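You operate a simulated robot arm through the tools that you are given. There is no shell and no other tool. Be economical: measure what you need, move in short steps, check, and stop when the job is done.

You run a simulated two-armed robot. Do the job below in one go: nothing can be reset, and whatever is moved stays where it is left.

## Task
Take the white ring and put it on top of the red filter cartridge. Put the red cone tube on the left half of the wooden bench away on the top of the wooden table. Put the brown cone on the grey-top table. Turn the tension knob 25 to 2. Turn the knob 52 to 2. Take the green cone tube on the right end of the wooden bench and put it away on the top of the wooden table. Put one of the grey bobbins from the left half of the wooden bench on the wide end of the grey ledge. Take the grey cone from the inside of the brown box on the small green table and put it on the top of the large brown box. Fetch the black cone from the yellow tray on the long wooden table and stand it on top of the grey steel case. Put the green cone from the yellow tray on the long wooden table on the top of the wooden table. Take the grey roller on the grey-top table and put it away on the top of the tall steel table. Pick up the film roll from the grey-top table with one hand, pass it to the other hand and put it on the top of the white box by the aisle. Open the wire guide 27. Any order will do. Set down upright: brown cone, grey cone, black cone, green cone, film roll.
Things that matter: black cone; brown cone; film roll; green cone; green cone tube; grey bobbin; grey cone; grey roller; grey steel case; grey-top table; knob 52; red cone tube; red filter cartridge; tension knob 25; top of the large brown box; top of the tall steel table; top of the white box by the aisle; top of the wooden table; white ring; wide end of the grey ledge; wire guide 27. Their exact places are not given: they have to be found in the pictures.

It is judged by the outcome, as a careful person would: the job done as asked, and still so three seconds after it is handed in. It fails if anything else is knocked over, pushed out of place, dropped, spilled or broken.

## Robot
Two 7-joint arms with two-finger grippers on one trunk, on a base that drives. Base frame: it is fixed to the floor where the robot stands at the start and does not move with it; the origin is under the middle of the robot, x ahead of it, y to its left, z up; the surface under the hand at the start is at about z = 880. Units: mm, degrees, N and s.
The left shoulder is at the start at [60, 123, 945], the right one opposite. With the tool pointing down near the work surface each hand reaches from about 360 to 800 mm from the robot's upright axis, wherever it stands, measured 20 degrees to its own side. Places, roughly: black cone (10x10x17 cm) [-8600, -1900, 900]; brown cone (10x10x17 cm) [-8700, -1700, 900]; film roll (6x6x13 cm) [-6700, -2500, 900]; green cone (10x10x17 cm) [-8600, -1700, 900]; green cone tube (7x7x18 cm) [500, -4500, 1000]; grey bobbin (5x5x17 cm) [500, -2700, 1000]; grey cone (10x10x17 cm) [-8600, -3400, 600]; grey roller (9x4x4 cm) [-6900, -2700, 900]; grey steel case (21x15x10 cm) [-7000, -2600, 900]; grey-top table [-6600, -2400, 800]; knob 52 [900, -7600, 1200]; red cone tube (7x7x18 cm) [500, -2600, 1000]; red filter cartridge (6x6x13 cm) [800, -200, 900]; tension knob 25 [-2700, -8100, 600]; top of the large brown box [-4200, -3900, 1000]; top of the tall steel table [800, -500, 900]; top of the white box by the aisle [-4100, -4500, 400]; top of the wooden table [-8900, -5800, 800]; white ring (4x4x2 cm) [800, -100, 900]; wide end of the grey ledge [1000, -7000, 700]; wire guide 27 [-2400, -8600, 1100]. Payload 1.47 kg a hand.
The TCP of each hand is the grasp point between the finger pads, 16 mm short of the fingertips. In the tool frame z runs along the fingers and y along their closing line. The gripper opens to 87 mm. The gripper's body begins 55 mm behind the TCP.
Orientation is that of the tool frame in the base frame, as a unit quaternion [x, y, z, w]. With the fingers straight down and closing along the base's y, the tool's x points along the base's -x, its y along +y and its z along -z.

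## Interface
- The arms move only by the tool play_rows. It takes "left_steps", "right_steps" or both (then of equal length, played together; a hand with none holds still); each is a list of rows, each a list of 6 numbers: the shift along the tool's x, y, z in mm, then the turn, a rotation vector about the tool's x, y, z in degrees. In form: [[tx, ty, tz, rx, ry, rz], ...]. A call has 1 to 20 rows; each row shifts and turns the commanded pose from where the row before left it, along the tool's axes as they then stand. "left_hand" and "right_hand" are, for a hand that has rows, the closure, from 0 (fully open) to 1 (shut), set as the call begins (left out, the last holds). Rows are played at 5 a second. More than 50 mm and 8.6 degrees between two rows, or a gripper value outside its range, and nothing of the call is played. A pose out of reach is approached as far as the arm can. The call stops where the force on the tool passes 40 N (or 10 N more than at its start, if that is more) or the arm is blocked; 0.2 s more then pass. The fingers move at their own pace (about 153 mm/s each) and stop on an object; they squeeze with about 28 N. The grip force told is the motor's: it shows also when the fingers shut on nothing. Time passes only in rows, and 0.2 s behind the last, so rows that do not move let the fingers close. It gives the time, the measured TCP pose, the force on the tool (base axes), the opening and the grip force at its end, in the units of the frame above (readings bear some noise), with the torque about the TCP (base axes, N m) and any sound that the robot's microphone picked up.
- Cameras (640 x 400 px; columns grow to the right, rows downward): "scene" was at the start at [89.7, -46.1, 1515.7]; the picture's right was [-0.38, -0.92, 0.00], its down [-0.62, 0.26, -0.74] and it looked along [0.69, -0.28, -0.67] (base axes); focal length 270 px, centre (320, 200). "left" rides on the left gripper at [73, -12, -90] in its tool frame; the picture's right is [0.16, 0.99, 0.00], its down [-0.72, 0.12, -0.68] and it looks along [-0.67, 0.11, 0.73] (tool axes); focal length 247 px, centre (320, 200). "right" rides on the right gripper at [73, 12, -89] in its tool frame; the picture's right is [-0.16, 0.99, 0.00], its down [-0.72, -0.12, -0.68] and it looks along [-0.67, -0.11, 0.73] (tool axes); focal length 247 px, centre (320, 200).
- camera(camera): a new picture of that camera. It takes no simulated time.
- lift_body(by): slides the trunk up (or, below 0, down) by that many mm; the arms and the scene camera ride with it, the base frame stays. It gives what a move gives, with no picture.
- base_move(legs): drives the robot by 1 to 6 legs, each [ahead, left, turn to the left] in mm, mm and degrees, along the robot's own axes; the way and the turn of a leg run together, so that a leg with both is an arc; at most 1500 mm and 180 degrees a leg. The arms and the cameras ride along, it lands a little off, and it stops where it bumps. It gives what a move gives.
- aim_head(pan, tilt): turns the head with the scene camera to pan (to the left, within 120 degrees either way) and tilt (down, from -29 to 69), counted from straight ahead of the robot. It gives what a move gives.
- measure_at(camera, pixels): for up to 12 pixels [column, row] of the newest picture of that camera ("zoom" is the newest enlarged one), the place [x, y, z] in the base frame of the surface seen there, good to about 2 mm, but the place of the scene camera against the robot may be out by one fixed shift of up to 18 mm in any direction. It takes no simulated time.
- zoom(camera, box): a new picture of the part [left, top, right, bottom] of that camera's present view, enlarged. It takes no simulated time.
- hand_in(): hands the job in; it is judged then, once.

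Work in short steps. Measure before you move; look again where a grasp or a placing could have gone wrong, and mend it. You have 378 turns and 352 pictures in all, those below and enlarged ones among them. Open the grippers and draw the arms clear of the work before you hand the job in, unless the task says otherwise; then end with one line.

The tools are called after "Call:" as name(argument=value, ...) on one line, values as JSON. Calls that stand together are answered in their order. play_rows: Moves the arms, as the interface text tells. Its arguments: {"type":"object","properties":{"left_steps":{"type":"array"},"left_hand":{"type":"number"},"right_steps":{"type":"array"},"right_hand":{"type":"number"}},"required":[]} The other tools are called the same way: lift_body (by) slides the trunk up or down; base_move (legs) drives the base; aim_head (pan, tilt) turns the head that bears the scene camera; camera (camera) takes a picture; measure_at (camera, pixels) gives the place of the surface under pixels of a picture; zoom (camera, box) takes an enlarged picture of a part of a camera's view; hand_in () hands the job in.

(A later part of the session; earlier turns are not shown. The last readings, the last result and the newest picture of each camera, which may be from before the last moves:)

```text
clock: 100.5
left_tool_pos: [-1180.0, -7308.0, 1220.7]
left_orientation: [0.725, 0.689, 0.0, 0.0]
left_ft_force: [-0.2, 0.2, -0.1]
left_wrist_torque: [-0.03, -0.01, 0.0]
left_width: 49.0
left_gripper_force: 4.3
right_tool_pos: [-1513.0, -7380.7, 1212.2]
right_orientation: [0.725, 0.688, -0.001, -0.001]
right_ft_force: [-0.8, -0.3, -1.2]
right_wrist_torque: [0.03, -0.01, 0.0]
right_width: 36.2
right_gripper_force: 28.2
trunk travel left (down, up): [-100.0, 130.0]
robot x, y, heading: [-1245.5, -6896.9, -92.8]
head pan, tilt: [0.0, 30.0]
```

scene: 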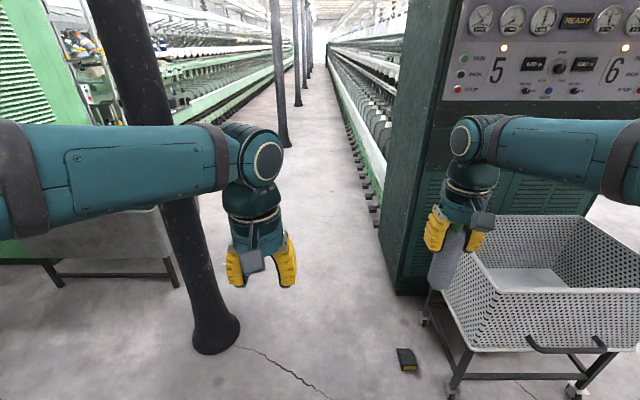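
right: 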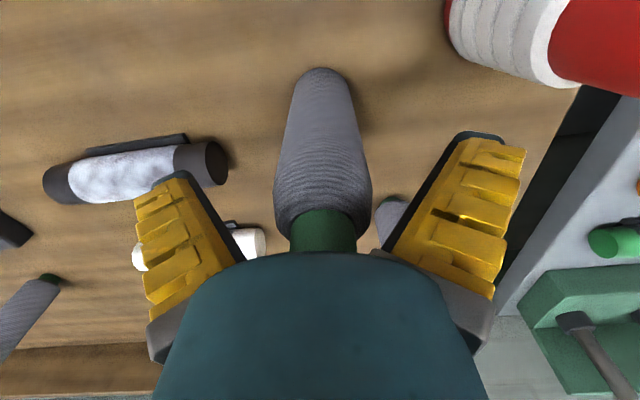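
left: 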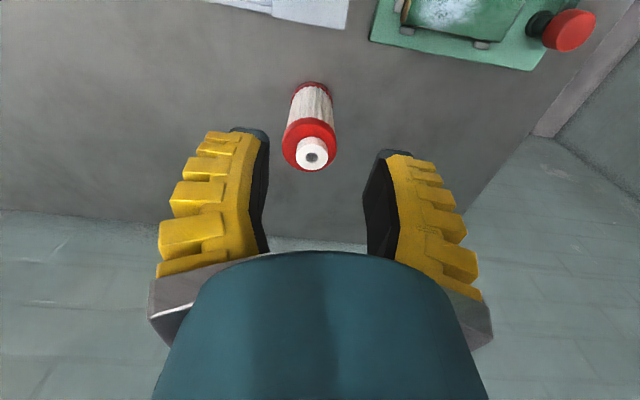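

Through. I turn to face +x (left ~93°), then look toward the ledge.

Call:
base_move(legs=[[0, 100, 0], [0, 0, 92.8]])

Call:
aim_head(pan=-10, tilt=15)

Call:
camera(camera="scene")

```text
clock: 105.8
left_tool_pos: [-735.5, -6843.0, 1220.9]
left_orientation: [0.034, 0.999, 0.0, 0.0]
left_ft_force: [-0.3, -0.9, -0.3]
left_wrist_torque: [-0.02, 0.01, -0.03]
left_width: 49.1
left_gripper_force: 3.8
right_tool_pos: [-666.9, -7176.5, 1210.6]
right_orientation: [0.034, 0.999, -0.001, 0.0]
right_ft_force: [0.1, 0.4, -1.3]
right_wrist_torque: [0.01, -0.03, 0.02]
right_width: 36.6
right_gripper_force: 27.6
trunk travel left (down, up): [-100.0, 130.0]
robot x, y, heading: [-1147.4, -6901.5, -3.7]
head pan, tilt: [0.0, 30.0]
```

```text
clock: 106.6
left_tool_pos: [-736.7, -6840.7, 1221.2]
left_orientation: [0.033, 0.999, 0.0, 0.0]
left_ft_force: [0.0, -0.1, 0.2]
left_wrist_torque: [0.0, 0.01, 0.0]
left_width: 48.8
left_gripper_force: 3.7
right_tool_pos: [-667.0, -7177.2, 1211.6]
right_orientation: [0.035, 0.999, -0.001, 0.001]
right_ft_force: [-1.2, -0.3, -1.3]
right_wrist_torque: [0.0, 0.0, -0.02]
right_width: 36.6
right_gripper_force: 28.8
trunk travel left (down, up): [-100.0, 130.0]
robot x, y, heading: [-1144.7, -6900.2, -3.6]
head pan, tilt: [-10.0, 15.0]
```

```text
325 pictures are left
```

scene: 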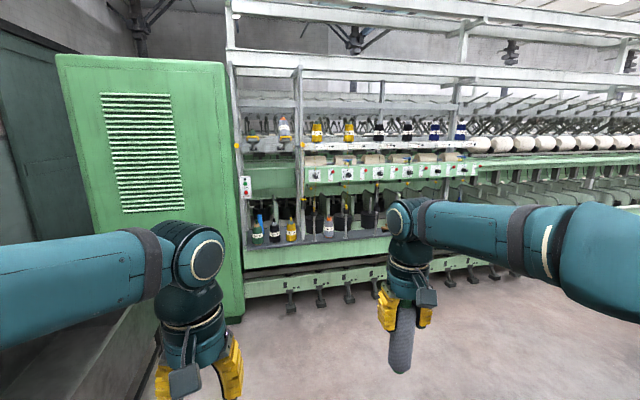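

Call:
zoom(camera="scene", box=[230, 110, 500, 300])

Call:
measure_at(camera="scene", pixels=[[240, 290], [270, 244], [350, 240], [257, 235], [330, 228], [315, 175], [377, 175], [440, 171], [480, 148], [310, 290], [480, 265], [60, 330]])

```text
2.11 times, centred on (365, 205) of scene
```

zoom: 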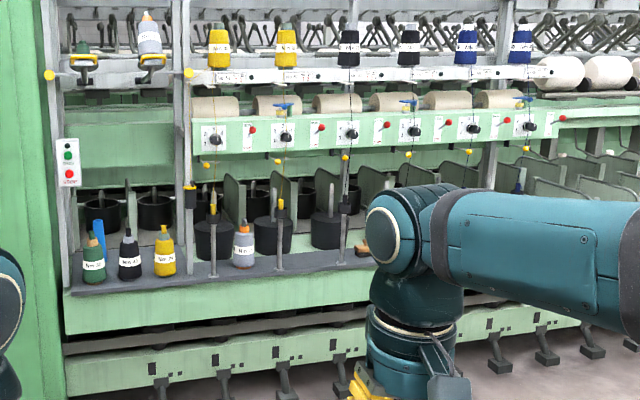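

```text
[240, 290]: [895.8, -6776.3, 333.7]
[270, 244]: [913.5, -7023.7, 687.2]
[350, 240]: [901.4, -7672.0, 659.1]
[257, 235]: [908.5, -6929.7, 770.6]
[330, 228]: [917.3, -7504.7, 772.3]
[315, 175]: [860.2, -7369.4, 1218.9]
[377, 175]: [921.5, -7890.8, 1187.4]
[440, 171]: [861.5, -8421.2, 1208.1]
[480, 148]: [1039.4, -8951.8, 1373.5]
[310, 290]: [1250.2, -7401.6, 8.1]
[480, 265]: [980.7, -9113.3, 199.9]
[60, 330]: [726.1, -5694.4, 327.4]
```

I drive closer: 1350 ahead, correcting the heading, then look at the ledge and the knobs.

Call:
base_move(legs=[[0, -130, 3.6], [1300, 0, 0]])

Call:
aim_head(pan=-10, tilt=35)

Call:
camera(camera="scene")

```text
clock: 114.5
left_tool_pos: [555.1, -6971.2, 1219.8]
left_orientation: [0.013, 1.0, 0.001, -0.001]
left_ft_force: [-0.3, 0.3, 0.6]
left_wrist_torque: [0.02, 0.07, -0.01]
left_width: 49.0
left_gripper_force: 3.7
right_tool_pos: [639.8, -7303.5, 1209.9]
right_orientation: [0.014, 1.0, -0.001, 0.0]
right_ft_force: [0.4, -0.4, -1.0]
right_wrist_torque: [0.0, 0.0, 0.01]
right_width: 36.4
right_gripper_force: 28.2
trunk travel left (down, up): [-100.0, 130.0]
robot x, y, heading: [149.9, -7046.5, -1.2]
head pan, tilt: [-10.0, 15.0]
```

```text
clock: 115.3
left_tool_pos: [556.3, -6970.8, 1220.7]
left_orientation: [0.014, 1.0, 0.001, 0.0]
left_ft_force: [-0.3, -0.3, 0.2]
left_wrist_torque: [-0.01, 0.01, 0.03]
left_width: 49.1
left_gripper_force: 4.3
right_tool_pos: [638.7, -7303.4, 1210.9]
right_orientation: [0.015, 1.0, -0.001, 0.001]
right_ft_force: [-0.6, 0.1, -1.1]
right_wrist_torque: [0.01, 0.0, -0.03]
right_width: 36.0
right_gripper_force: 28.2
trunk travel left (down, up): [-100.0, 130.0]
robot x, y, heading: [151.6, -7046.1, -1.1]
head pan, tilt: [-10.0, 35.0]
```

```text
323 pictures are left
```

scene: 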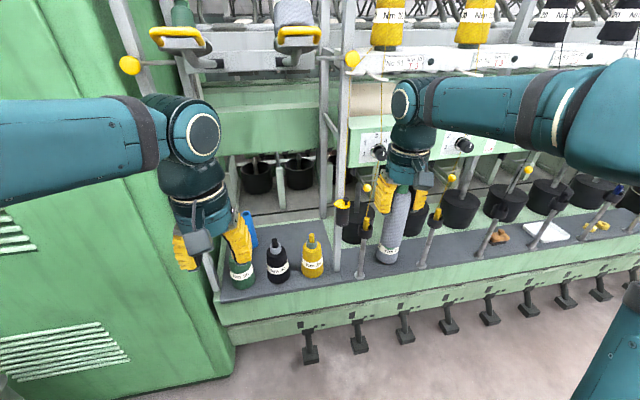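

Call:
zoom(camera="scene", box=[200, 190, 460, 350])

Call:
measure_at(camera="scene", pixels=[[275, 290], [300, 245], [280, 225], [320, 225], [240, 290], [310, 280], [278, 240], [312, 235], [335, 262], [222, 300], [330, 285], [340, 200]])

```text
2.46 times, centred on (330, 270) of scene
```

zoom: 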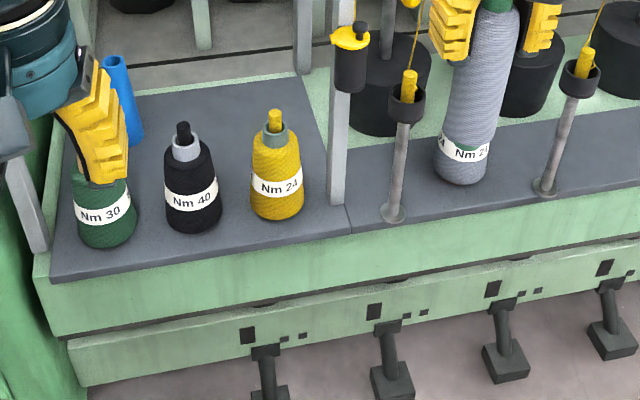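

```text
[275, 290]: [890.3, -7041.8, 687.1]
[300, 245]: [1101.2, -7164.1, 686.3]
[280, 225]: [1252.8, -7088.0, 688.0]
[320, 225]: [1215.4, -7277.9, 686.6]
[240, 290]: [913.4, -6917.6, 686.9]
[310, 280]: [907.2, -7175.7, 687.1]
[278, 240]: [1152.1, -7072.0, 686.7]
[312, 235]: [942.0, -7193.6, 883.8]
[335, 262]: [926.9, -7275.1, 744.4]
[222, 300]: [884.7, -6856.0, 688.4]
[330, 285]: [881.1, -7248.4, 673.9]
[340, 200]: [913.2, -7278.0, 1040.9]
```

I measure the structures above the wide end that could foul the arm.

Call:
aim_head(pan=0, tilt=15)

Call:
camera(camera="scene")

```text
clock: 116.2
left_tool_pos: [555.7, -6970.6, 1220.8]
left_orientation: [0.013, 1.0, -0.001, 0.0]
left_ft_force: [-0.8, 0.4, 0.5]
left_wrist_torque: [0.0, 0.01, 0.01]
left_width: 49.1
left_gripper_force: 3.8
right_tool_pos: [639.1, -7303.2, 1210.5]
right_orientation: [0.015, 1.0, -0.001, 0.0]
right_ft_force: [0.2, -0.3, -1.4]
right_wrist_torque: [0.01, 0.01, 0.0]
right_width: 36.1
right_gripper_force: 27.8
trunk travel left (down, up): [-100.0, 130.0]
robot x, y, heading: [147.8, -7046.0, -1.1]
head pan, tilt: [0.0, 15.0]
```

```text
321 pictures are left
```

scene: 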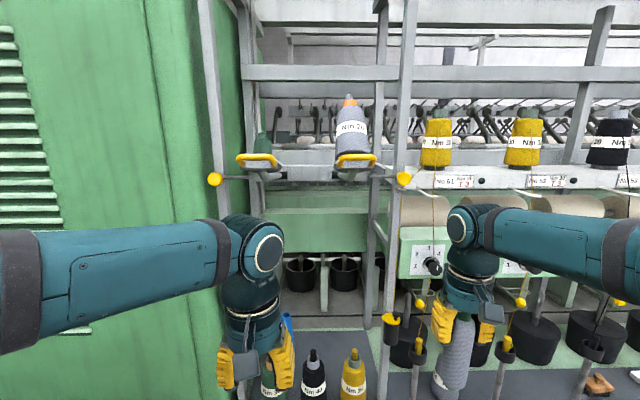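

Call:
measure_at(camera="scene", pixels=[[300, 168], [258, 161], [355, 160], [320, 200], [320, 240], [320, 72], [402, 180], [210, 120], [395, 280], [432, 265], [348, 130], [300, 181]])

Call:
zoom(camera="scene", box=[200, 60, 460, 222])

```text
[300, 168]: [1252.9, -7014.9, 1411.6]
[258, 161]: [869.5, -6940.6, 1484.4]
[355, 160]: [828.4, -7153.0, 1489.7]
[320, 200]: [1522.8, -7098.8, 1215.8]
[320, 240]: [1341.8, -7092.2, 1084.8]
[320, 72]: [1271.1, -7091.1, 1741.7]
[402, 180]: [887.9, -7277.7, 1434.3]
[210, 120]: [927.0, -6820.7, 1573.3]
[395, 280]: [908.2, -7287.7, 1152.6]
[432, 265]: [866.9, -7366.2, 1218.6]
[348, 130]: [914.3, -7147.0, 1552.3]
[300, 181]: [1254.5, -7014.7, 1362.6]
```

```text
2.46 times, centred on (330, 141) of scene
```

zoom: 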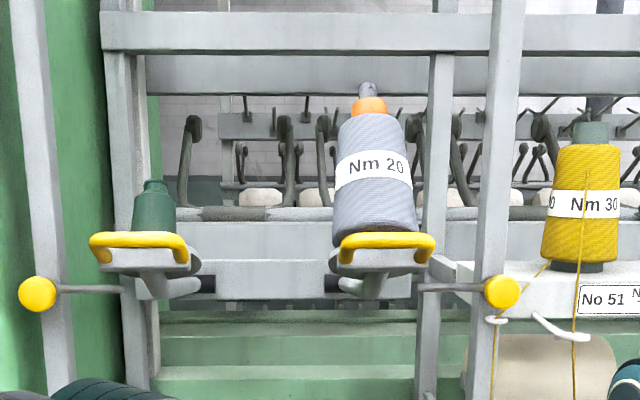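

The opening under the holders is clear up to z≈1390. I lower the right hand to z≈1005 in front of the machine, retract it a bit, and raise nothing; then drive in nearer.

Call:
play_rows(right_steps=[[20, 0, 40, 0, 0, 0], [20, 0, 40, 0, 0, 0], [20, 10, 40, 0, 0, 0], [20, 20, 40, 0, 0, 0], [0, 20, 45, 0, 0, 0], [0, 20, 0, 0, 0, 0], [0, 20, 0, 0, 0, 0], [0, 0, 0, 0, 0, 0]])

Call:
base_move(legs=[[0, 86, 1.1], [200, 0, 0]])

Call:
camera(camera="right")

Call:
aim_head(pan=-20, tilt=40)

Call:
camera(camera="scene")

```text
clock: 118.0
left_tool_pos: [555.4, -6971.6, 1220.5]
left_orientation: [0.013, 1.0, 0.0, 0.001]
left_ft_force: [-0.8, -0.5, 0.2]
left_wrist_torque: [-0.03, 0.02, 0.01]
left_width: 49.1
left_gripper_force: 3.9
right_tool_pos: [563.1, -7211.8, 1003.8]
right_orientation: [0.016, 1.0, -0.001, 0.0]
right_ft_force: [0.2, -0.2, -2.2]
right_wrist_torque: [0.02, 0.0, -0.01]
right_width: 36.2
right_gripper_force: 27.7
trunk travel left (down, up): [-100.0, 130.0]
robot x, y, heading: [150.2, -7047.2, -1.3]
head pan, tilt: [0.0, 15.0]
```

```text
clock: 120.6
left_tool_pos: [763.4, -6878.9, 1221.9]
left_orientation: [0.003, 1.0, 0.001, 0.001]
left_ft_force: [-0.5, -1.0, 0.2]
left_wrist_torque: [-0.02, 0.01, 0.04]
left_width: 49.4
left_gripper_force: 4.2
right_tool_pos: [775.5, -7117.9, 1002.7]
right_orientation: [0.004, 1.0, -0.001, 0.0]
right_ft_force: [-0.3, 0.1, -1.2]
right_wrist_torque: [-0.02, 0.03, 0.02]
right_width: 36.3
right_gripper_force: 27.6
trunk travel left (down, up): [-100.0, 130.0]
robot x, y, heading: [356.4, -6964.9, -0.4]
head pan, tilt: [0.0, 15.0]
```

```text
319 pictures are left
```

right: 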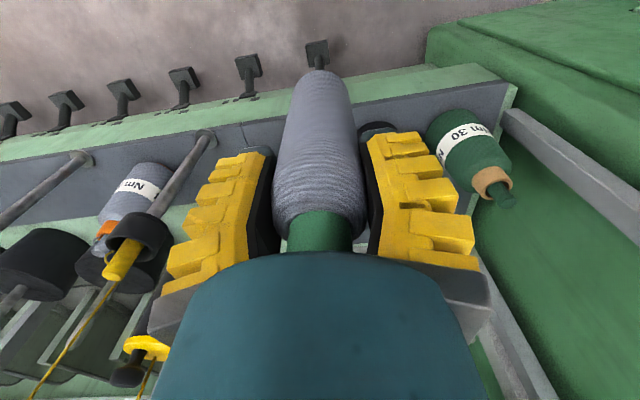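

```text
clock: 121.5
left_tool_pos: [763.7, -6878.3, 1219.5]
left_orientation: [0.003, 1.0, 0.001, 0.0]
left_ft_force: [0.1, -0.2, 0.5]
left_wrist_torque: [0.02, -0.01, 0.0]
left_width: 49.2
left_gripper_force: 4.1
right_tool_pos: [775.1, -7118.0, 1003.3]
right_orientation: [0.004, 1.0, -0.001, 0.0]
right_ft_force: [0.0, 0.3, -0.7]
right_wrist_torque: [0.01, 0.02, -0.01]
right_width: 36.3
right_gripper_force: 27.9
trunk travel left (down, up): [-100.0, 130.0]
robot x, y, heading: [356.5, -6964.2, 0.1]
head pan, tilt: [-20.0, 40.0]
```

```text
318 pictures are left
```

scene: 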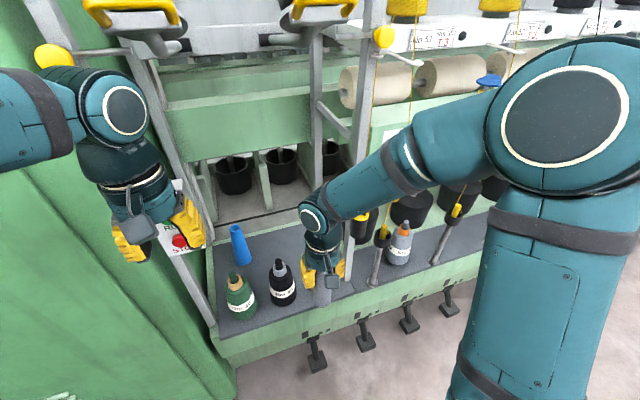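

A start/stop box is near the left hand at (178,240). I measure it and the spools.

Call:
measure_at(camera="scene", pixels=[[180, 241], [163, 235], [280, 264], [284, 290], [235, 275], [240, 235], [244, 260], [270, 240], [290, 230], [310, 235], [400, 228], [300, 155]])

```text
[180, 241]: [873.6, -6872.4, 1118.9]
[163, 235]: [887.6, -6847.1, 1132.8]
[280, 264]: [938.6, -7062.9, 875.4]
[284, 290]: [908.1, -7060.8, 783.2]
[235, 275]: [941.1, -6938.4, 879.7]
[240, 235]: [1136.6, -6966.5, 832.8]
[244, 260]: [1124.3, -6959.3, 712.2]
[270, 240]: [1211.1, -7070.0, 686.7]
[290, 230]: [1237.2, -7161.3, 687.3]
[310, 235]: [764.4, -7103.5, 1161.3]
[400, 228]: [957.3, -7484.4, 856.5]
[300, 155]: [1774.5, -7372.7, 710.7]
```

Target for the bobbin: (1050,-7112), ledge z≈679. I move in at z≈1003 over the spools and then lower to z≈810.

Call:
play_rows(right_steps=[[-40, 3, 0, 0, 0, 0], [-40, 3, 0, 0, 0, 0], [-40, 0, 0, 0, 0, 0], [-40, 0, 0, 0, 0, 0], [-40, 0, 0, 0, 0, 0], [-40, 0, 0, 0, 0, 0], [-35, 0, 0, 0, 0, 0], [0, 0, 30, 0, 0, 0], [0, 0, 40, 0, 0, 0], [0, 0, 40, 0, 0, 0], [0, 0, 40, 0, 0, 0], [0, 0, 40, 0, 0, 0], [0, 0, 0, 0, 0, 0]])

Call:
camera(camera="right")

Call:
camera(camera="scene")

```text
clock: 124.3
left_tool_pos: [762.0, -6876.8, 1221.3]
left_orientation: [0.003, 1.0, 0.0, 0.0]
left_ft_force: [-0.5, 0.2, -0.1]
left_wrist_torque: [0.02, 0.0, 0.01]
left_width: 49.0
left_gripper_force: 3.6
right_tool_pos: [1048.3, -7113.0, 813.0]
right_orientation: [0.005, 1.0, -0.001, 0.0]
right_ft_force: [0.1, -0.8, -0.6]
right_wrist_torque: [-0.01, 0.01, 0.02]
right_width: 36.2
right_gripper_force: 27.9
trunk travel left (down, up): [-100.0, 130.0]
robot x, y, heading: [357.5, -6961.6, -0.3]
head pan, tilt: [-20.0, 40.0]
```

```text
317 pictures are left
```

right: 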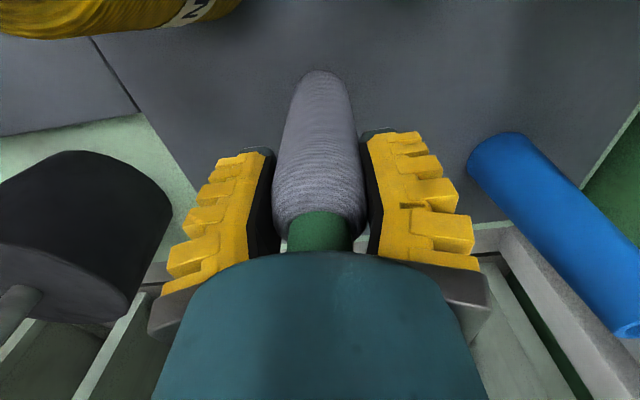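

```text
316 pictures are left
```

scene: 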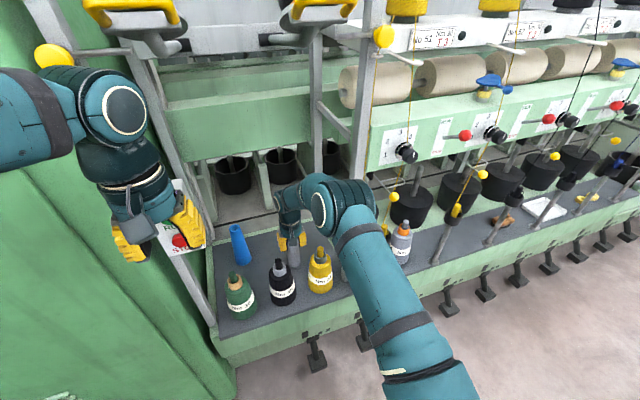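

The landing spot is on the dark ledge with room around. I lower gently in small steps to contact.

Call:
play_rows(right_steps=[[0, 0, 4, 0, 0, 0], [0, 0, 4, 0, 0, 0], [0, 0, 2, 0, 0, 0], [0, 0, 2, 0, 0, 0], [0, 0, 0, 0, 0, 0]])

```text
clock: 125.5
left_tool_pos: [763.3, -6878.2, 1219.7]
left_orientation: [0.002, 1.0, 0.0, 0.0]
left_ft_force: [-0.1, 0.4, 0.0]
left_wrist_torque: [0.04, 0.04, -0.01]
left_width: 49.1
left_gripper_force: 4.0
right_tool_pos: [1050.7, -7115.3, 801.7]
right_orientation: [0.005, 1.0, -0.001, 0.0]
right_ft_force: [0.3, 0.0, -1.1]
right_wrist_torque: [-0.01, 0.01, 0.0]
right_width: 36.3
right_gripper_force: 28.5
trunk travel left (down, up): [-100.0, 130.0]
robot x, y, heading: [355.7, -6962.0, -0.2]
head pan, tilt: [-20.0, 40.0]
```

Call:
play_rows(right_steps=[[0, 0, 1.5, 0, 0, 0], [0, 0, 1.5, 0, 0, 0], [0, 0, 0, 0, 0, 0]])

```text
clock: 126.3
left_tool_pos: [762.5, -6877.6, 1221.0]
left_orientation: [0.003, 1.0, 0.0, 0.001]
left_ft_force: [0.3, 0.7, 0.3]
left_wrist_torque: [-0.02, 0.03, 0.03]
left_width: 48.9
left_gripper_force: 3.4
right_tool_pos: [1049.5, -7115.3, 799.2]
right_orientation: [0.004, 1.0, -0.001, 0.001]
right_ft_force: [-2.3, 0.9, 6.5]
right_wrist_torque: [0.06, 0.28, 0.02]
right_width: 36.3
right_gripper_force: 28.0
trunk travel left (down, up): [-100.0, 130.0]
robot x, y, heading: [357.7, -6964.1, -0.2]
head pan, tilt: [-20.0, 40.0]
```

Contact (6.5 N). I release, rise and retreat, then check.

Call:
play_rows(right_steps=[[0, 0, 0, 0, 0, 0], [0, 0, 0, 0, 0, 0], [0, 0, -30, 0, 0, 0], [0, 0, -40, 0, 0, 0], [0, 0, -40, 0, 0, 0], [0, 0, -40, 0, 0, 0], [0, 0, -40, 0, 0, 0], [40, 0, -10, 0, 0, 0], [40, 0, 0, 0, 0, 0], [40, 0, 0, 0, 0, 0], [40, 0, 0, 0, 0, 0], [40, 0, 0, 0, 0, 0], [40, 0, 0, 0, 0, 0], [40, 0, 0, 0, 0, 0]], right_hand=0.2)

Call:
camera(camera="right")

Call:
zoom(camera="scene", box=[200, 160, 400, 320])

```text
clock: 129.3
left_tool_pos: [761.1, -6877.8, 1220.6]
left_orientation: [0.004, 1.0, 0.0, 0.001]
left_ft_force: [-0.6, 0.1, 0.7]
left_wrist_torque: [0.0, 0.0, -0.02]
left_width: 49.0
left_gripper_force: 4.2
right_tool_pos: [770.1, -7116.2, 999.9]
right_orientation: [0.004, 1.0, 0.0, 0.001]
right_ft_force: [-0.1, 0.4, -0.3]
right_wrist_torque: [-0.01, 0.01, 0.01]
right_width: 73.4
right_gripper_force: 2.6
trunk travel left (down, up): [-100.0, 130.0]
robot x, y, heading: [359.8, -6958.4, -0.0]
head pan, tilt: [-20.0, 40.0]
```

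```text
315 pictures are left
```

right: 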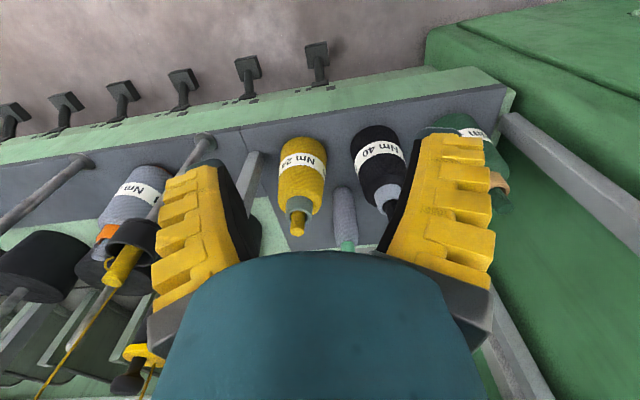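

```text
2.50 times, centred on (300, 240) of scene
```

zoom: 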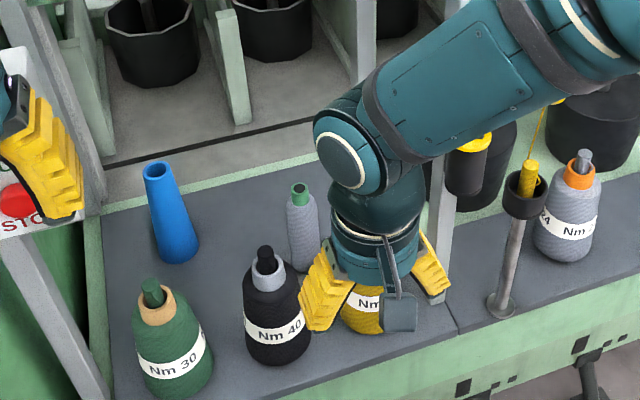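

The bobbin stands on the wide end. Now back off 250 and slide right ~500 to look at the knobs.

Call:
base_move(legs=[[-250, 0, 0], [0, -450, 0]])

Call:
aim_head(pan=-5, tilt=20)

Call:
camera(camera="scene")

```text
clock: 135.3
left_tool_pos: [511.7, -7333.6, 1220.2]
left_orientation: [0.003, 1.0, 0.0, 0.0]
left_ft_force: [0.3, 0.8, 0.6]
left_wrist_torque: [-0.01, 0.01, 0.01]
left_width: 49.1
left_gripper_force: 3.8
right_tool_pos: [518.9, -7570.8, 998.8]
right_orientation: [0.005, 1.0, -0.001, 0.001]
right_ft_force: [-0.2, 0.8, -0.5]
right_wrist_torque: [0.01, 0.0, 0.03]
right_width: 73.0
right_gripper_force: 2.4
trunk travel left (down, up): [-100.0, 130.0]
robot x, y, heading: [106.2, -7414.7, -0.1]
head pan, tilt: [-20.0, 40.0]
```

```text
clock: 136.1
left_tool_pos: [510.8, -7332.5, 1221.0]
left_orientation: [0.004, 1.0, 0.0, 0.0]
left_ft_force: [0.6, 0.3, -0.8]
left_wrist_torque: [0.01, 0.03, -0.01]
left_width: 49.4
left_gripper_force: 3.9
right_tool_pos: [519.3, -7570.9, 999.1]
right_orientation: [0.006, 1.0, -0.001, 0.0]
right_ft_force: [0.1, 0.6, 0.5]
right_wrist_torque: [-0.02, 0.01, -0.01]
right_width: 73.2
right_gripper_force: 1.8
trunk travel left (down, up): [-100.0, 130.0]
robot x, y, heading: [104.6, -7413.8, -0.2]
head pan, tilt: [-5.0, 20.0]
```

```text
313 pictures are left
```

scene: 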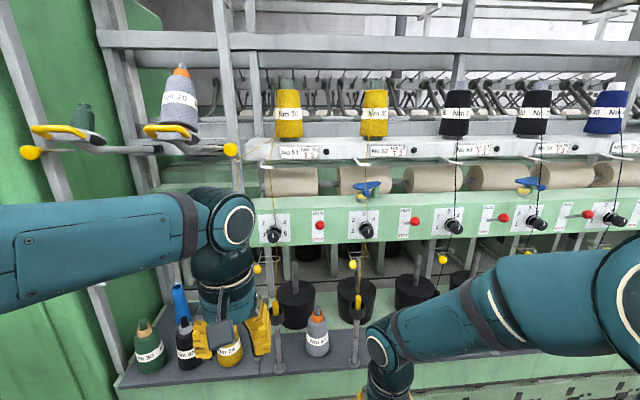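

Call:
zoom(camera="scene", box=[240, 130, 440, 255])

Call:
measure_at(camera="scene", pixels=[[273, 232], [365, 229], [454, 226], [355, 222], [375, 230], [366, 188], [300, 151], [390, 151]])

```text
3.20 times, centred on (340, 192) of scene
```

zoom: 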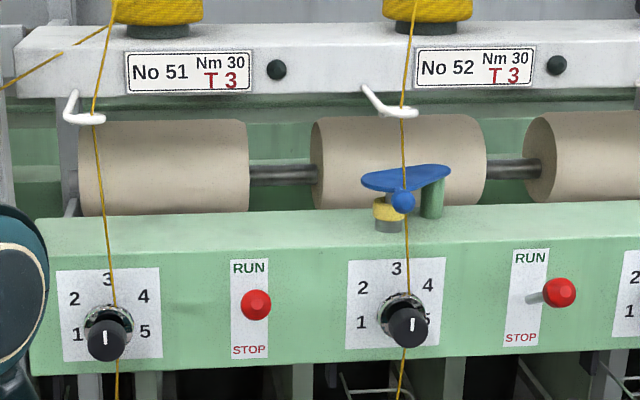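

```text
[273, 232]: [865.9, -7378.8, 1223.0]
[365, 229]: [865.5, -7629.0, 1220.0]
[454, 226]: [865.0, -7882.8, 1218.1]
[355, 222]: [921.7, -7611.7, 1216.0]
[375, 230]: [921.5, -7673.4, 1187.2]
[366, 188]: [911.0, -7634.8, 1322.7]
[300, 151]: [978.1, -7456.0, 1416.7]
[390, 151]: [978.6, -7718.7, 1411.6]
```

Knob 52 (scene (865,-7629,1220)) points at 3 and must go to 2 (counter-clockwise). I move the right hand forward/up and tilt it to point ahead (+x).

Call:
play_rows(right_steps=[[-40, 0, -40, 0, 0, 0], [-40, 0, -40, 0, 0, 0], [-40, 0, -40, 0, 0, 0], [-30, 0, -30, 0, 0, 0], [0, 0, 0, 0, -8.2, 0], [0, 0, 0, 0, -8.2, 0], [0, 0, 0, 0, -8.2, 0], [0, 0, 0, 0, -8.2, 0], [0, 0, 0, 0, -8.2, 0], [0, 0, 0, 0, -8.2, 0], [0, 0, 0, 0, -8.2, 0], [0, 0, 0, 0, -8.2, 0], [0, 0, 0, 0, -8.2, 0], [0, 0, 0, 0, -8.2, 0], [0, 0, 0, 0, -8, 0], [0, 0, 0, 0, 0, 0]], right_hand=0.3)

Call:
camera(camera="right")

Call:
camera(camera="scene")

```text
refused: row 1 steps farther than a row can; nothing moved
```

```text
311 pictures are left
```

right: 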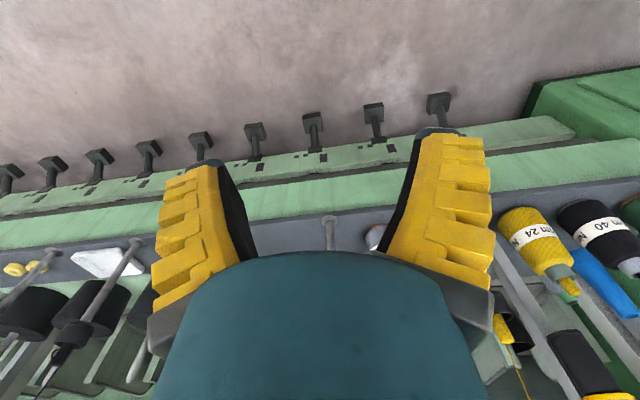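

```text
310 pictures are left
```

scene: 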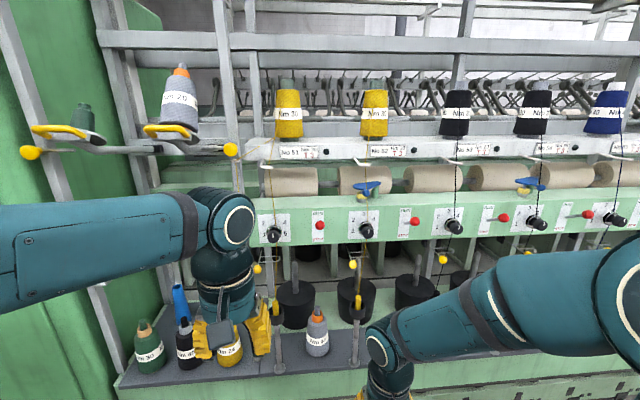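

The row norm exceeded 50 mm; I repeat with smaller steps.

Call:
play_rows(right_steps=[[-34, 0, -34, 0, 0, 0], [-34, 0, -34, 0, 0, 0], [-34, 0, -34, 0, 0, 0], [-34, 0, -34, 0, 0, 0], [-14, 0, -14, 0, 0, 0], [0, 0, 0, 0, -8.2, 0], [0, 0, 0, 0, -8.2, 0], [0, 0, 0, 0, -8.2, 0], [0, 0, 0, 0, -8.2, 0], [0, 0, 0, 0, -8.2, 0], [0, 0, 0, 0, -8.2, 0], [0, 0, 0, 0, -8.2, 0], [0, 0, 0, 0, -8.2, 0], [0, 0, 0, 0, -8.2, 0], [0, 0, 0, 0, -8.2, 0], [0, 0, 0, 0, -8, 0], [0, 0, 0, 0, 0, 0]], right_hand=0.3)

Call:
camera(camera="right")

Call:
camera(camera="scene")

```text
clock: 139.7
left_tool_pos: [510.9, -7333.3, 1220.2]
left_orientation: [0.004, 1.0, -0.001, 0.0]
left_ft_force: [-0.4, 0.1, 0.7]
left_wrist_torque: [0.01, 0.02, 0.03]
left_width: 49.1
left_gripper_force: 3.5
right_tool_pos: [669.7, -7573.1, 1149.4]
right_orientation: [0.003, 0.755, -0.003, 0.656]
right_ft_force: [0.3, -0.3, 0.8]
right_wrist_torque: [0.02, 0.02, -0.04]
right_width: 65.6
right_gripper_force: 3.4
right hand out of reach, approached as far as the arm can: row 16
trunk travel left (down, up): [-100.0, 130.0]
robot x, y, heading: [108.7, -7417.2, -0.5]
head pan, tilt: [-5.0, 20.0]
```

```text
309 pictures are left
```

right: 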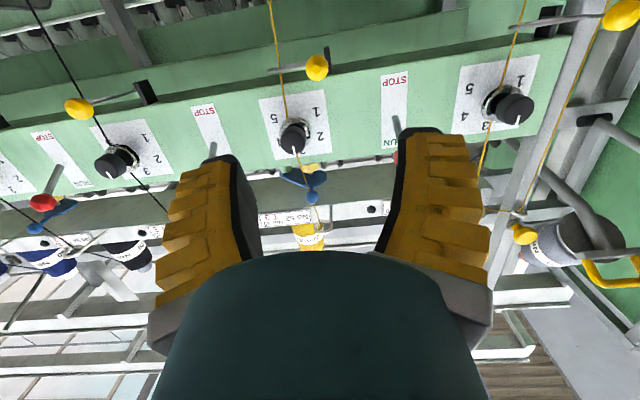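

```text
308 pictures are left
```

scene: 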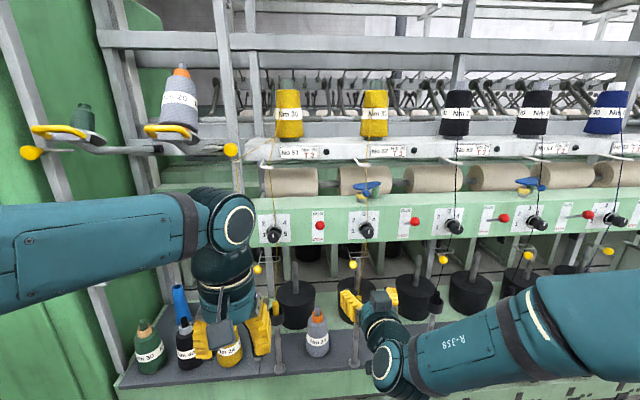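

The hand now points forward ~82°. I measure knob 52 at (293,138) and its neighbourhood in the wrist picture.

Call:
zoom(camera="right", box=[240, 70, 360, 210])

Call:
measure_at(camera="right", pixels=[[293, 143], [288, 130], [300, 130], [293, 127], [293, 150], [265, 110], [320, 105], [313, 180], [283, 85], [306, 164]])

```text
2.86 times, centred on (300, 140) of right
```

zoom: 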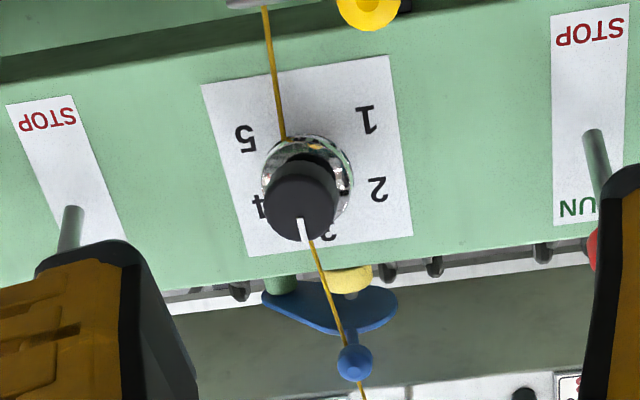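

```text
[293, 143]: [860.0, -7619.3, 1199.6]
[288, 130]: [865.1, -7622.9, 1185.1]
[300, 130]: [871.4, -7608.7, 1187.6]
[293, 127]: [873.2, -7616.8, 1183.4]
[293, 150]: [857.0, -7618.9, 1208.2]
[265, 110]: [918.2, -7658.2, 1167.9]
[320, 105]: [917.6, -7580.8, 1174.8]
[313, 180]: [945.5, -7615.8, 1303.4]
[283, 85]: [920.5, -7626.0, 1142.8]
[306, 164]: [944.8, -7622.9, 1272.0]
```

I measure the dial numerals on the panel to get the angle between 3 and 2.

Call:
measure_at(camera="zoom", pixels=[[366, 118], [377, 188], [328, 236], [258, 205], [245, 137], [203, 86], [388, 56], [412, 235], [250, 255], [302, 215], [300, 240], [302, 195]])

```text
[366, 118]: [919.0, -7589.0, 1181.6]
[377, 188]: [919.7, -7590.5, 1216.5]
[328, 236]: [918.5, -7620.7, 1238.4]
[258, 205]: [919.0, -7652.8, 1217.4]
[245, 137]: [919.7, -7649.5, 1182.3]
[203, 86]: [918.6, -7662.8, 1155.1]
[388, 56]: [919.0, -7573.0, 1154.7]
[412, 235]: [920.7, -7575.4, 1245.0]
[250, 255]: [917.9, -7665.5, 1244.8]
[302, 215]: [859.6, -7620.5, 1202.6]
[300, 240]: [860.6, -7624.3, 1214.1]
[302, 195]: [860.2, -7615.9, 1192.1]
```

Spacing is 60° per numeral about centre (y≈-7620, z≈1199.5). I drive 90 ahead, 45 right, then finish the tilt and raise the hand to knob height.

Call:
base_move(legs=[[80, -45, 0]])

Call:
play_rows(right_steps=[[-25, 0, 0, 0, 0, 0], [-25, 0, 0, 0, 0, 0], [0, 0, 0, 0, 0, 0]])

```text
clock: 140.8
left_tool_pos: [591.3, -7380.6, 1219.8]
left_orientation: [0.007, 1.0, 0.001, 0.0]
left_ft_force: [0.4, 0.4, -0.9]
left_wrist_torque: [0.04, -0.01, 0.03]
left_width: 49.3
left_gripper_force: 4.4
right_tool_pos: [747.5, -7619.2, 1149.1]
right_orientation: [0.005, 0.754, -0.005, 0.657]
right_ft_force: [0.7, 0.1, 0.2]
right_wrist_torque: [0.02, -0.03, 0.0]
right_width: 65.6
right_gripper_force: 2.8
trunk travel left (down, up): [-100.0, 130.0]
robot x, y, heading: [183.5, -7458.2, -0.6]
head pan, tilt: [-5.0, 20.0]
```

```text
clock: 141.6
left_tool_pos: [589.2, -7378.4, 1220.8]
left_orientation: [0.006, 1.0, 0.001, 0.0]
left_ft_force: [0.0, -0.2, 0.1]
left_wrist_torque: [0.0, -0.03, 0.01]
left_width: 49.3
left_gripper_force: 3.8
right_tool_pos: [755.8, -7619.0, 1198.3]
right_orientation: [0.005, 0.754, -0.005, 0.656]
right_ft_force: [-0.3, 0.4, 1.0]
right_wrist_torque: [0.02, -0.01, 0.04]
right_width: 65.3
right_gripper_force: 2.9
trunk travel left (down, up): [-100.0, 130.0]
robot x, y, heading: [185.6, -7461.6, -0.4]
head pan, tilt: [-5.0, 20.0]
```

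At height; now the last 8° of tilt.

Call:
play_rows(right_steps=[[0, 0, 0, 0, -4, 0], [0, 0, 0, 0, -4, 0], [0, 0, 0, 0, 0, 0]])

Call:
camera(camera="right")

```text
clock: 142.4
left_tool_pos: [590.4, -7378.7, 1220.8]
left_orientation: [0.005, 1.0, 0.0, 0.0]
left_ft_force: [0.1, 0.1, -0.6]
left_wrist_torque: [0.05, -0.02, -0.01]
left_width: 49.4
left_gripper_force: 4.1
right_tool_pos: [755.3, -7613.2, 1191.5]
right_orientation: [-0.005, 0.726, -0.007, 0.687]
right_ft_force: [-0.1, 1.4, 0.3]
right_wrist_torque: [0.0, 0.02, -0.01]
right_width: 65.6
right_gripper_force: 3.2
right hand out of reach, approached as far as the arm can: row 2
trunk travel left (down, up): [-100.0, 130.0]
robot x, y, heading: [185.5, -7461.6, -0.4]
head pan, tilt: [-5.0, 20.0]
```

```text
306 pictures are left
```

right: 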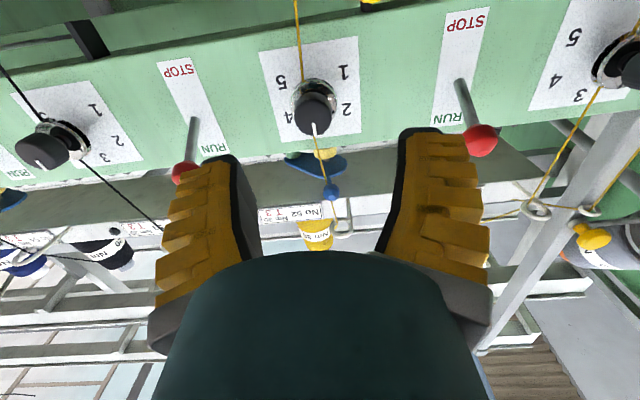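

Tilt is 87°. I advance toward the knob with y/z corrections, and re-look.

Call:
play_rows(right_steps=[[-4, -3, 20, 0, -1.5, 0], [-4, -2, 20, 0, -1.5, 0], [0, 0, 20, 0, -1, 0], [0, 0, 0, 0, 0, 0]])

Call:
camera(camera="right")

```text
clock: 143.4
left_tool_pos: [589.2, -7378.1, 1220.9]
left_orientation: [0.006, 1.0, 0.0, 0.0]
left_ft_force: [0.5, 0.7, 0.1]
left_wrist_torque: [-0.01, 0.0, 0.01]
left_width: 49.0
left_gripper_force: 3.7
right_tool_pos: [794.5, -7615.3, 1194.7]
right_orientation: [-0.004, 0.711, -0.008, 0.703]
right_ft_force: [-1.4, -0.8, 0.5]
right_wrist_torque: [0.01, 0.0, 0.03]
right_width: 65.4
right_gripper_force: 3.0
right hand out of reach, approached as far as the arm can: row 1
trunk travel left (down, up): [-100.0, 130.0]
robot x, y, heading: [184.5, -7462.2, -0.5]
head pan, tilt: [-5.0, 20.0]
```

```text
305 pictures are left
```

right: 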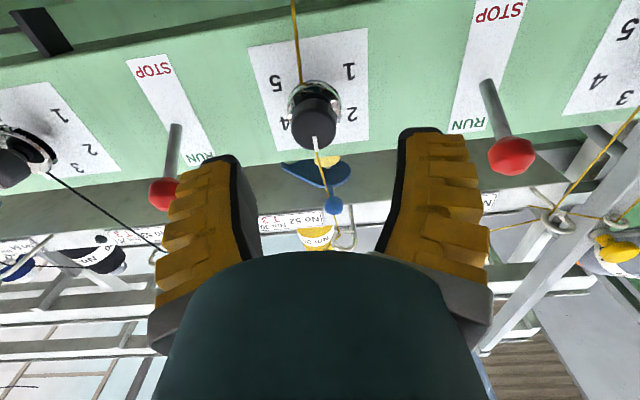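

Tilt now ~89°. I re-measure the knob.

Call:
measure_at(camera="right", pixels=[[316, 140], [313, 125], [295, 125], [332, 125], [330, 165], [312, 100], [300, 105], [350, 72], [352, 116], [275, 84], [160, 190], [510, 155]])

```text
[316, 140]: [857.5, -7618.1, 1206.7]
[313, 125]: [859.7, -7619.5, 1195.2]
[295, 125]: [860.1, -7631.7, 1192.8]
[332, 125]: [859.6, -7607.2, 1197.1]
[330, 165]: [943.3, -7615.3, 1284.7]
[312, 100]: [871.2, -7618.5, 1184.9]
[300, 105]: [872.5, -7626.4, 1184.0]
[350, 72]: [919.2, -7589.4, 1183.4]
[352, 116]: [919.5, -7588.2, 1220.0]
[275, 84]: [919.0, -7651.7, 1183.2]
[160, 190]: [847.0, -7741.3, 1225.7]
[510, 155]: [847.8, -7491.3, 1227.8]
```

Knob axis (y -7619.5, z 1199), face x 858. I advance to TCP x≈867 with the fingers either side, then close.

Call:
play_rows(right_steps=[[-4, -4, 20, 0, 0, 0], [0, 0, 20, 0, 0, 0], [0, 0, 20, 0, 0, 0], [0, 0, 12, 0, 0, 0], [0, 0, 0, 0, 0, 0]])

Call:
camera(camera="right")

```text
clock: 144.6
left_tool_pos: [589.4, -7378.4, 1222.4]
left_orientation: [0.007, 1.0, 0.0, 0.0]
left_ft_force: [0.2, 0.5, 0.3]
left_wrist_torque: [-0.01, 0.01, -0.01]
left_width: 49.2
left_gripper_force: 4.8
right_tool_pos: [867.5, -7617.6, 1197.8]
right_orientation: [-0.005, 0.711, -0.006, 0.703]
right_ft_force: [-1.0, 0.0, -0.8]
right_wrist_torque: [0.04, 0.02, 0.0]
right_width: 65.5
right_gripper_force: 3.0
trunk travel left (down, up): [-100.0, 130.0]
robot x, y, heading: [179.8, -7458.8, -0.5]
head pan, tilt: [-5.0, 20.0]
```

```text
304 pictures are left
```

right: 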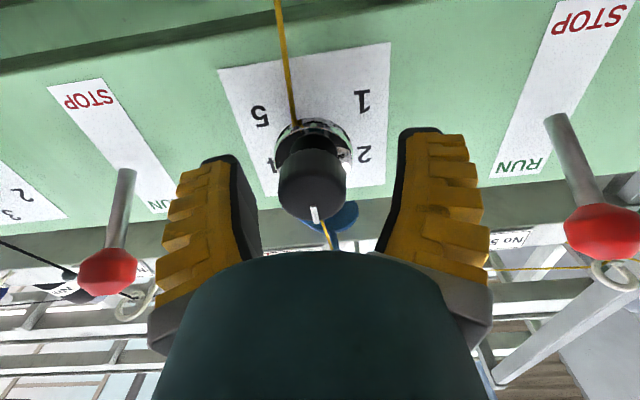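

Knob is between the fingers. I close and roll -60° (counter-clockwise from the front).

Call:
play_rows(right_steps=[[0, 0, 0, 0, 0, 0], [0, 0, 0, 0, 0, 0], [0, 0, 0, 0, 0, 0]], right_hand=1)

Call:
play_rows(right_steps=[[0, 0, 0, 0, 0, -7.5], [0, 0, 0, 0, 0, -7.5], [0, 0, 0, 0, 0, -7.5], [0, 0, 0, 0, 0, -7.5], [0, 0, 0, 0, 0, -7.5], [0, 0, 0, 0, 0, -7.5], [0, 0, 0, 0, 0, -7.5], [0, 0, 0, 0, 0, -7.5], [0, 0, 0, 0, 0, 0]])

Call:
camera(camera="right")

```text
clock: 145.4
left_tool_pos: [589.5, -7380.3, 1221.2]
left_orientation: [0.005, 1.0, 0.001, 0.0]
left_ft_force: [-0.6, 0.7, 0.2]
left_wrist_torque: [0.02, 0.01, 0.02]
left_width: 49.1
left_gripper_force: 4.6
right_tool_pos: [867.1, -7621.5, 1198.9]
right_orientation: [-0.003, 0.711, -0.008, 0.703]
right_ft_force: [-0.9, -14.5, 5.1]
right_wrist_torque: [0.04, -0.62, -0.1]
right_width: 24.8
right_gripper_force: 29.7
trunk travel left (down, up): [-100.0, 130.0]
robot x, y, heading: [182.8, -7458.1, -0.5]
head pan, tilt: [-5.0, 20.0]
```

```text
clock: 147.4
left_tool_pos: [588.3, -7380.4, 1222.4]
left_orientation: [0.006, 1.0, 0.001, 0.001]
left_ft_force: [-0.4, 0.0, -0.5]
left_wrist_torque: [0.0, -0.01, 0.04]
left_width: 49.1
left_gripper_force: 3.9
right_tool_pos: [866.5, -7620.8, 1199.6]
right_orientation: [-0.357, 0.613, -0.359, 0.606]
right_ft_force: [-1.5, -20.0, 23.4]
right_wrist_torque: [0.05, -0.27, 0.08]
right_width: 22.4
right_gripper_force: 30.1
trunk travel left (down, up): [-100.0, 130.0]
robot x, y, heading: [184.0, -7463.8, -0.4]
head pan, tilt: [-5.0, 20.0]
```

```text
303 pictures are left
```

right: 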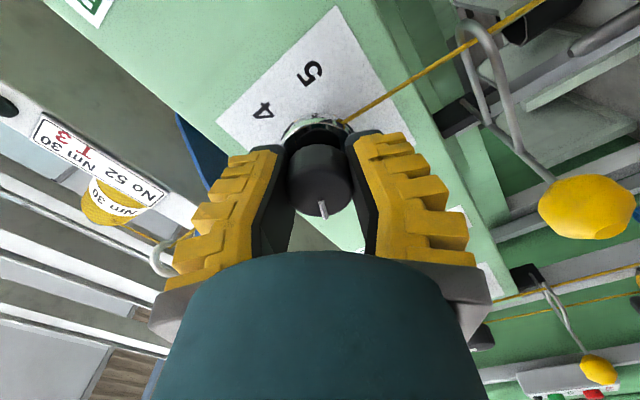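

The pointer turned with the gripper. I release, draw back, and check the pointer.

Call:
play_rows(right_steps=[[0, 0, 0, 0, 0, 0], [0, 0, 0, 0, 0, 0], [0, 0, -20, 0, 0, 0], [0, 0, -30, 0, 0, 0], [0, 0, -40, 0, 0, 0], [0, 0, 0, 0, 0, 0]], right_hand=0.3)

Call:
camera(camera="right")

Call:
zoom(camera="scene", box=[330, 170, 430, 240])

```text
clock: 148.8
left_tool_pos: [591.1, -7379.5, 1219.0]
left_orientation: [0.006, 1.0, 0.0, 0.0]
left_ft_force: [0.4, -0.1, -0.4]
left_wrist_torque: [0.0, 0.02, -0.01]
left_width: 49.1
left_gripper_force: 4.0
right_tool_pos: [779.2, -7617.8, 1195.8]
right_orientation: [-0.36, 0.614, -0.357, 0.605]
right_ft_force: [-0.3, -0.8, 0.6]
right_wrist_torque: [0.0, 0.01, 0.03]
right_width: 65.5
right_gripper_force: 2.6
trunk travel left (down, up): [-100.0, 130.0]
robot x, y, heading: [188.1, -7463.8, -0.4]
head pan, tilt: [-5.0, 20.0]
```

```text
302 pictures are left
```

right: 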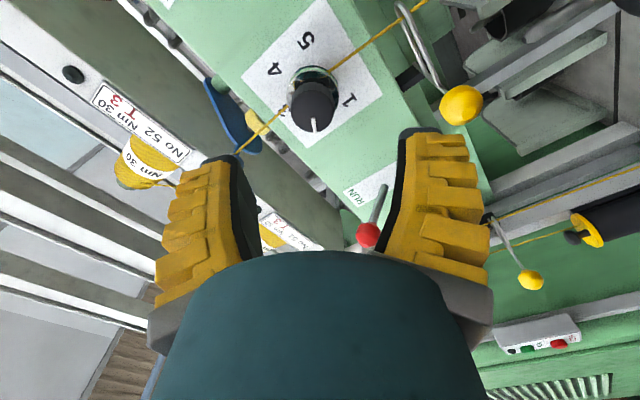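

```text
5.71 times, centred on (380, 205) of scene
```

zoom: 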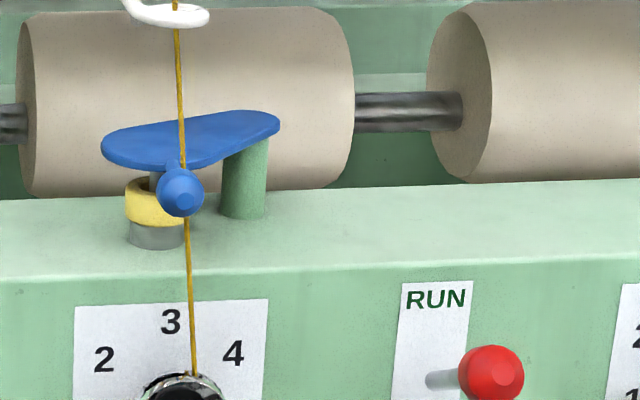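

I measure the pointer line on the knob face.

Call:
zoom(camera="right", box=[270, 60, 360, 150])

```text
4.44 times, centred on (315, 105) of right
```

zoom: 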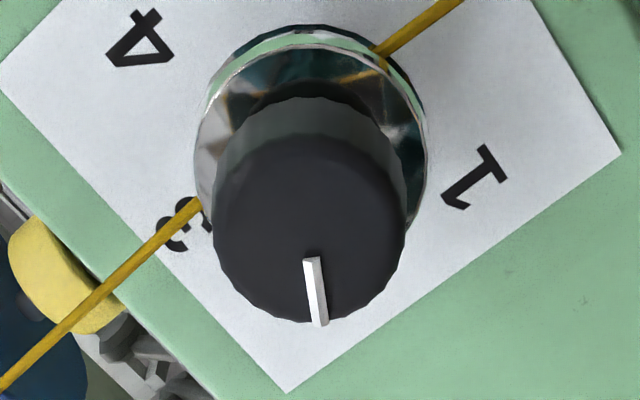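

Call:
measure_at(camera="zoom", pixels=[[312, 262], [319, 318], [220, 225], [400, 225], [310, 145], [300, 315], [310, 225], [250, 150], [370, 300]])

```text
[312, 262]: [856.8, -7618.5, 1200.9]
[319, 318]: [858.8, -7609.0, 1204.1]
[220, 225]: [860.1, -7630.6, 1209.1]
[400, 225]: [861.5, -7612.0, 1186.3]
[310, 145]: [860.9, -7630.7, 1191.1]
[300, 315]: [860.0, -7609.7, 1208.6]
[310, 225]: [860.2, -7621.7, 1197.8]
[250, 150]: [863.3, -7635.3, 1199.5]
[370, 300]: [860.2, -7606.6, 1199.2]
```

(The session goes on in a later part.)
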